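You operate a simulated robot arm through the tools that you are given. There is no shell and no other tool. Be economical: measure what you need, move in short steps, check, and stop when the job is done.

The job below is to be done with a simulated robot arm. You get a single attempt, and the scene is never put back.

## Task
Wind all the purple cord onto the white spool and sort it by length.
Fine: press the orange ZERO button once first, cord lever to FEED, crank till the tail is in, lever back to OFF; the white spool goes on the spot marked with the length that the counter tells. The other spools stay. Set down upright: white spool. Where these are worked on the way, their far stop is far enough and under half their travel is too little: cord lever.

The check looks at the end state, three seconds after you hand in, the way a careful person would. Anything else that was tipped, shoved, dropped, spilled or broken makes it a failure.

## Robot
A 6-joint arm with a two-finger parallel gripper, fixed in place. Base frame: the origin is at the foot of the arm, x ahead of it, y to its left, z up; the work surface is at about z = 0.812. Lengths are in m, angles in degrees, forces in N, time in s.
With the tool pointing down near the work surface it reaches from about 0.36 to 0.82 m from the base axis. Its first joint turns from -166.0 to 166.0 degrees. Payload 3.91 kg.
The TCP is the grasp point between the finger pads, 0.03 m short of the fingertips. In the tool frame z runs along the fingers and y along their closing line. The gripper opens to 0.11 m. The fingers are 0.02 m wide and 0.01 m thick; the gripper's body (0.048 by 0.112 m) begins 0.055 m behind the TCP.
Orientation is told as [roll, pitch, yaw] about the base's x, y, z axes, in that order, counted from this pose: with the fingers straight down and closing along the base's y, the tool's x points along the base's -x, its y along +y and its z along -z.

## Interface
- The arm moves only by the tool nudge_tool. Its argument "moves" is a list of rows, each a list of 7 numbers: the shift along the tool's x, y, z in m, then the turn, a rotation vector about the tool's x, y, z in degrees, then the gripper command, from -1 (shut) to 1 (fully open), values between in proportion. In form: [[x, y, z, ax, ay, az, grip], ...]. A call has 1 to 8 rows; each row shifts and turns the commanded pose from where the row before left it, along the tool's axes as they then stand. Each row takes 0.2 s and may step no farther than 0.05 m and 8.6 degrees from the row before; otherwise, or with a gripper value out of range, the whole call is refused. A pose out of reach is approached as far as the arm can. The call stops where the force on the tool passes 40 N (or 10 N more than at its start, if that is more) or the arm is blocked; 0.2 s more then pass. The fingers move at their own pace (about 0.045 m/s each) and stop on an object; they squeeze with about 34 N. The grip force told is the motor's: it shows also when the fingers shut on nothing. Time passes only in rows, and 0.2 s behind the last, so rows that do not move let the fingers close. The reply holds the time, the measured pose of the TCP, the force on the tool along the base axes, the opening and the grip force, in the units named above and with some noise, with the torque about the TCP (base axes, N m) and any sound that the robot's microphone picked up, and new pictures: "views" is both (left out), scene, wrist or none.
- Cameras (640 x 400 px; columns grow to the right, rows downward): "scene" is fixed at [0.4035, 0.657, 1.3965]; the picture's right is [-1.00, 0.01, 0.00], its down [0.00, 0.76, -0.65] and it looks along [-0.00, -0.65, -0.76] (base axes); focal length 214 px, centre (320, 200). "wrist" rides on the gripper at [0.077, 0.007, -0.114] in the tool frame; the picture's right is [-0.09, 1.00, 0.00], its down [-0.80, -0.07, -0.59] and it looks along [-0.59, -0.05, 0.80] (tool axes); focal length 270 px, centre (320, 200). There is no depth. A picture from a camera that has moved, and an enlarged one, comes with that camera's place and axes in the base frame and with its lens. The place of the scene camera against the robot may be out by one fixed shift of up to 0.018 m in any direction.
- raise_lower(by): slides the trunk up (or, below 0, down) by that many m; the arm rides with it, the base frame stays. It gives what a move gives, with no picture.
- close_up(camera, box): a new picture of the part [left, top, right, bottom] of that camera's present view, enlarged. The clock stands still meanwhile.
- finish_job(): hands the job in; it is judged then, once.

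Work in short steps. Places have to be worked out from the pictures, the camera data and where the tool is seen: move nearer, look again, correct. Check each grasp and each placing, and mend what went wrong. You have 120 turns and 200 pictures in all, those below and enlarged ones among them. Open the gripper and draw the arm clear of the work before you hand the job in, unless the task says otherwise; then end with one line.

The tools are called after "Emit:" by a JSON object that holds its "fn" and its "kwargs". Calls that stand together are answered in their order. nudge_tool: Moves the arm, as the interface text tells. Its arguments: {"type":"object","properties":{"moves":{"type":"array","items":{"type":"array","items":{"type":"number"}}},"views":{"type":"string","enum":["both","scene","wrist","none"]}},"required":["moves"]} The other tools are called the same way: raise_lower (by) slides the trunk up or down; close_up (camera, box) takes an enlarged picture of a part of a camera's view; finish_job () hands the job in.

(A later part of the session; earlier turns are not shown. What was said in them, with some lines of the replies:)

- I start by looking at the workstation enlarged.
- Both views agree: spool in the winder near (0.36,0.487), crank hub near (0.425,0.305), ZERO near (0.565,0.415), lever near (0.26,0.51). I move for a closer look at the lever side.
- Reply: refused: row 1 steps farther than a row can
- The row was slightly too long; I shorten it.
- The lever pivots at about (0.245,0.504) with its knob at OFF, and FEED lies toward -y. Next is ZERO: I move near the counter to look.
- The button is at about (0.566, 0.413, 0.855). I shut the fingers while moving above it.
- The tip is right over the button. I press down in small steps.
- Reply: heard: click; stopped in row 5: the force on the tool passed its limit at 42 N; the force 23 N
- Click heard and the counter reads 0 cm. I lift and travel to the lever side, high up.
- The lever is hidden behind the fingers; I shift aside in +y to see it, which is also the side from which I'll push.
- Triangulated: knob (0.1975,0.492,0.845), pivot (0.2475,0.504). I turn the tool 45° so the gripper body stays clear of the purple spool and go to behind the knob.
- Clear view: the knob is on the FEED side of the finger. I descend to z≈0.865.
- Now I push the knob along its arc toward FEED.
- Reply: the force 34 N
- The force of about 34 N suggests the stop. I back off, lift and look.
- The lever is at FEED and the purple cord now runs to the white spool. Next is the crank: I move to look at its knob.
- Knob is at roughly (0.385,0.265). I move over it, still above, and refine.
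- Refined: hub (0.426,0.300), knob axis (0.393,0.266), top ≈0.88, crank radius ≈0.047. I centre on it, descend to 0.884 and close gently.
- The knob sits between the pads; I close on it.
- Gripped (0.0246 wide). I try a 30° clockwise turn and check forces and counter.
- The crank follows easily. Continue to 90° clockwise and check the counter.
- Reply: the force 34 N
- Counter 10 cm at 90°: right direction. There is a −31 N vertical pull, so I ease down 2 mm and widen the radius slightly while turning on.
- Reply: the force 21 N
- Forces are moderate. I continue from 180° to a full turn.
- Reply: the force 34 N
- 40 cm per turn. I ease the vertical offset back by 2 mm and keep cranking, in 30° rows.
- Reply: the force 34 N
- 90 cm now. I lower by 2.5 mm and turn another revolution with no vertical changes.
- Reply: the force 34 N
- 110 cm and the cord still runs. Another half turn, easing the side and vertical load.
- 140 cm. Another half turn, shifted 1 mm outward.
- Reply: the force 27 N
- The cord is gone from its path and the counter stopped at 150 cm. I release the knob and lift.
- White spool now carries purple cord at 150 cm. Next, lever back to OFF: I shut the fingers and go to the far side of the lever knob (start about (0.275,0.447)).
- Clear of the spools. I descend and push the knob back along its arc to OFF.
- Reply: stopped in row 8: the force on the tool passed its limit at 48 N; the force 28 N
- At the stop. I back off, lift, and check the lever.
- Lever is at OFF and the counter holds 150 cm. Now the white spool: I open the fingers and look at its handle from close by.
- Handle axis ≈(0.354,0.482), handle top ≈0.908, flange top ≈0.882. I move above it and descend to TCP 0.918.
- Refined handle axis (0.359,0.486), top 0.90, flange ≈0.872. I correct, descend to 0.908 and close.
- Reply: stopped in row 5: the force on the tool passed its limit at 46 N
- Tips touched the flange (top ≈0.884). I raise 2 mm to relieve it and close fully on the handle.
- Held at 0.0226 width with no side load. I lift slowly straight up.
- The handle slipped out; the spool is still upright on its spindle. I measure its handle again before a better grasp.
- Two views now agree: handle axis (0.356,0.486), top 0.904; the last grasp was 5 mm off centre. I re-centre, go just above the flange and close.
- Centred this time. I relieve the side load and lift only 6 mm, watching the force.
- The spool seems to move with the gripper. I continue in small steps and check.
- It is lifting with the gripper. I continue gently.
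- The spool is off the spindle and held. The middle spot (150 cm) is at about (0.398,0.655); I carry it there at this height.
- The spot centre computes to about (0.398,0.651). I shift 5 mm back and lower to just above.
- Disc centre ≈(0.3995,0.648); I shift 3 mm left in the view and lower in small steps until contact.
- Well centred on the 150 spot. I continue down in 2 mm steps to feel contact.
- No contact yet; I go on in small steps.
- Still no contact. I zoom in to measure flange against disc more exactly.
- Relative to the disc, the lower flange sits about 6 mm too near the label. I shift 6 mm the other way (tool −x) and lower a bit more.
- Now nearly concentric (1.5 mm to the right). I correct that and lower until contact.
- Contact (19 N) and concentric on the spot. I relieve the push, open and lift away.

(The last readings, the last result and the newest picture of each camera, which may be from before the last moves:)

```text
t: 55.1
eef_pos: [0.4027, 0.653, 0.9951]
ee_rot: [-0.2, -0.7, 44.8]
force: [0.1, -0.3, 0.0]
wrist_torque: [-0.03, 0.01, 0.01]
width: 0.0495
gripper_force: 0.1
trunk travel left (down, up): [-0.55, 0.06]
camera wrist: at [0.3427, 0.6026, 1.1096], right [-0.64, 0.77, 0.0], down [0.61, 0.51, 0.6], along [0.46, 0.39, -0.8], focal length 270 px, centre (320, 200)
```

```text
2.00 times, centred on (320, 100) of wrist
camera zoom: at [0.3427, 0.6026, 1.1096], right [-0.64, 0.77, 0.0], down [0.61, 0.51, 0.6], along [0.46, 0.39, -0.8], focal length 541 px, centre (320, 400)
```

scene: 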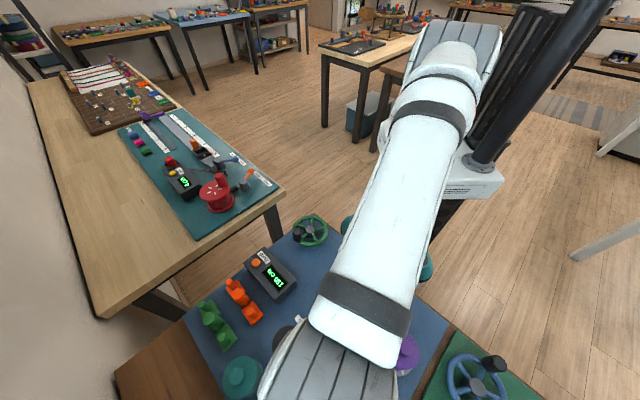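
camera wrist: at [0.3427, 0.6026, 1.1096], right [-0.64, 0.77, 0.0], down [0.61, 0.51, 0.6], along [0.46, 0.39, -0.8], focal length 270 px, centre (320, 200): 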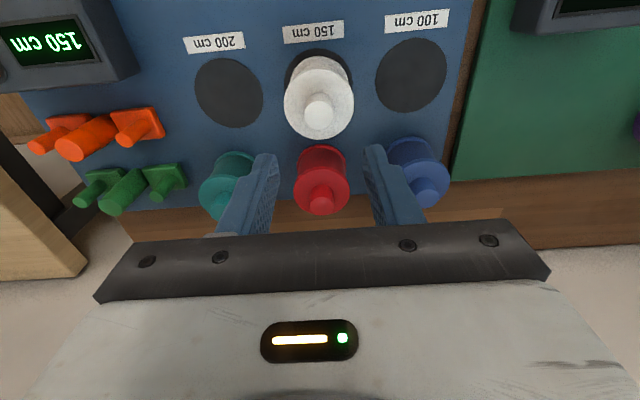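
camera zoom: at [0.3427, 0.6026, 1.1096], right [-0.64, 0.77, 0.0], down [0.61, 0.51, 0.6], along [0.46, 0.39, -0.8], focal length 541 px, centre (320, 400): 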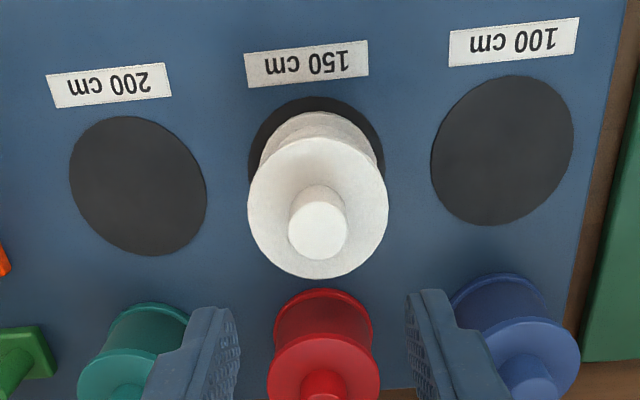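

The spool stands upright on the 150 spot. I draw the arm up and back toward the base, keeping high, and view the whole scene.

Emit:
{"fn": "nudge_tool", "kwargs": {"moves": [[0, 0, -0.045, 0, 0, 0, 0], [0.02, 0, -0.04, 0, 0, 0, 0], [0.045, 0, -0.01, 0, 0, 0, 0], [0.045, 0, 0, 0, 0, 0, 0], [0.045, 0, 0, 0, 0, 0, 0], [0.045, 0, 0, 0, 0, 0, 0], [0.045, 0, 0, 0, 0, 0, 0], [0.045, 0, 0, 0, 0, 0, 0]], "views": "scene"}}

Emit:
{"fn": "close_up", "kwargs": {"camera": "scene", "box": [180, 200, 460, 400]}}

```text
t: 56.9
eef_pos: [0.1959, 0.4457, 1.0847]
ee_rot: [0.0, -0.7, 44.8]
force: [-0.6, 0.6, 1.0]
wrist_torque: [0.01, 0.02, 0.01]
width: 0.0548
gripper_force: 0.1
trunk travel left (down, up): [-0.55, 0.06]
```

scene: 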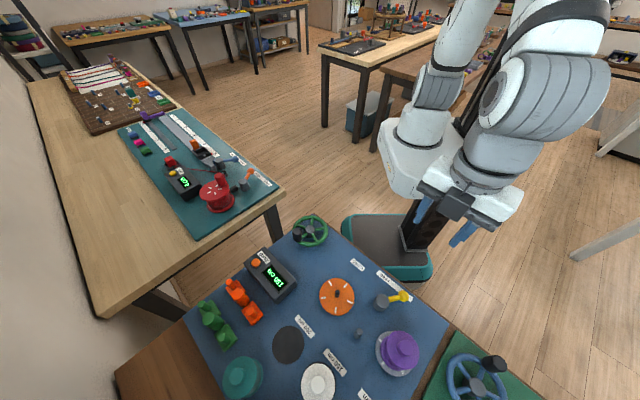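

```text
2.00 times, centred on (320, 300) of scene
camera zoom: at [0.4035, 0.657, 1.3965], right [-1.0, 0.01, 0.0], down [0.0, 0.76, -0.65], along [0.0, -0.65, -0.76], focal length 429 px, centre (320, 0)
```

zoom: 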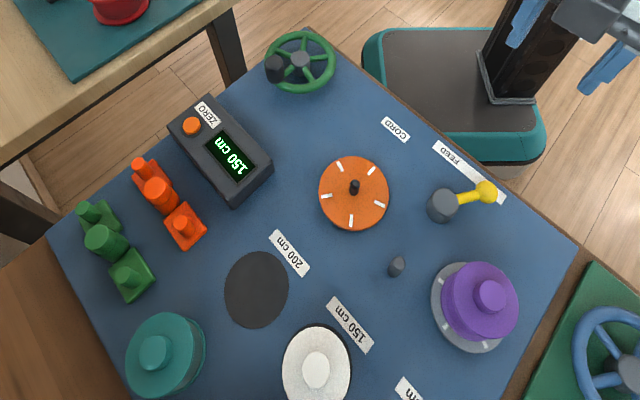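

The lever is at OFF, the counter reads 150 cm, the white spool is upright on the 150 spot, nothing else was disturbed, and the arm is clear. I hand in.

Emit:
{"fn": "finish_job", "kwargs": {}}

```text
The job is handed in.
```

The purple cord is fully wound onto the white spool, which stands upright on the 150 cm spot to match the counter; the lever is back at OFF and nothing else was disturbed.
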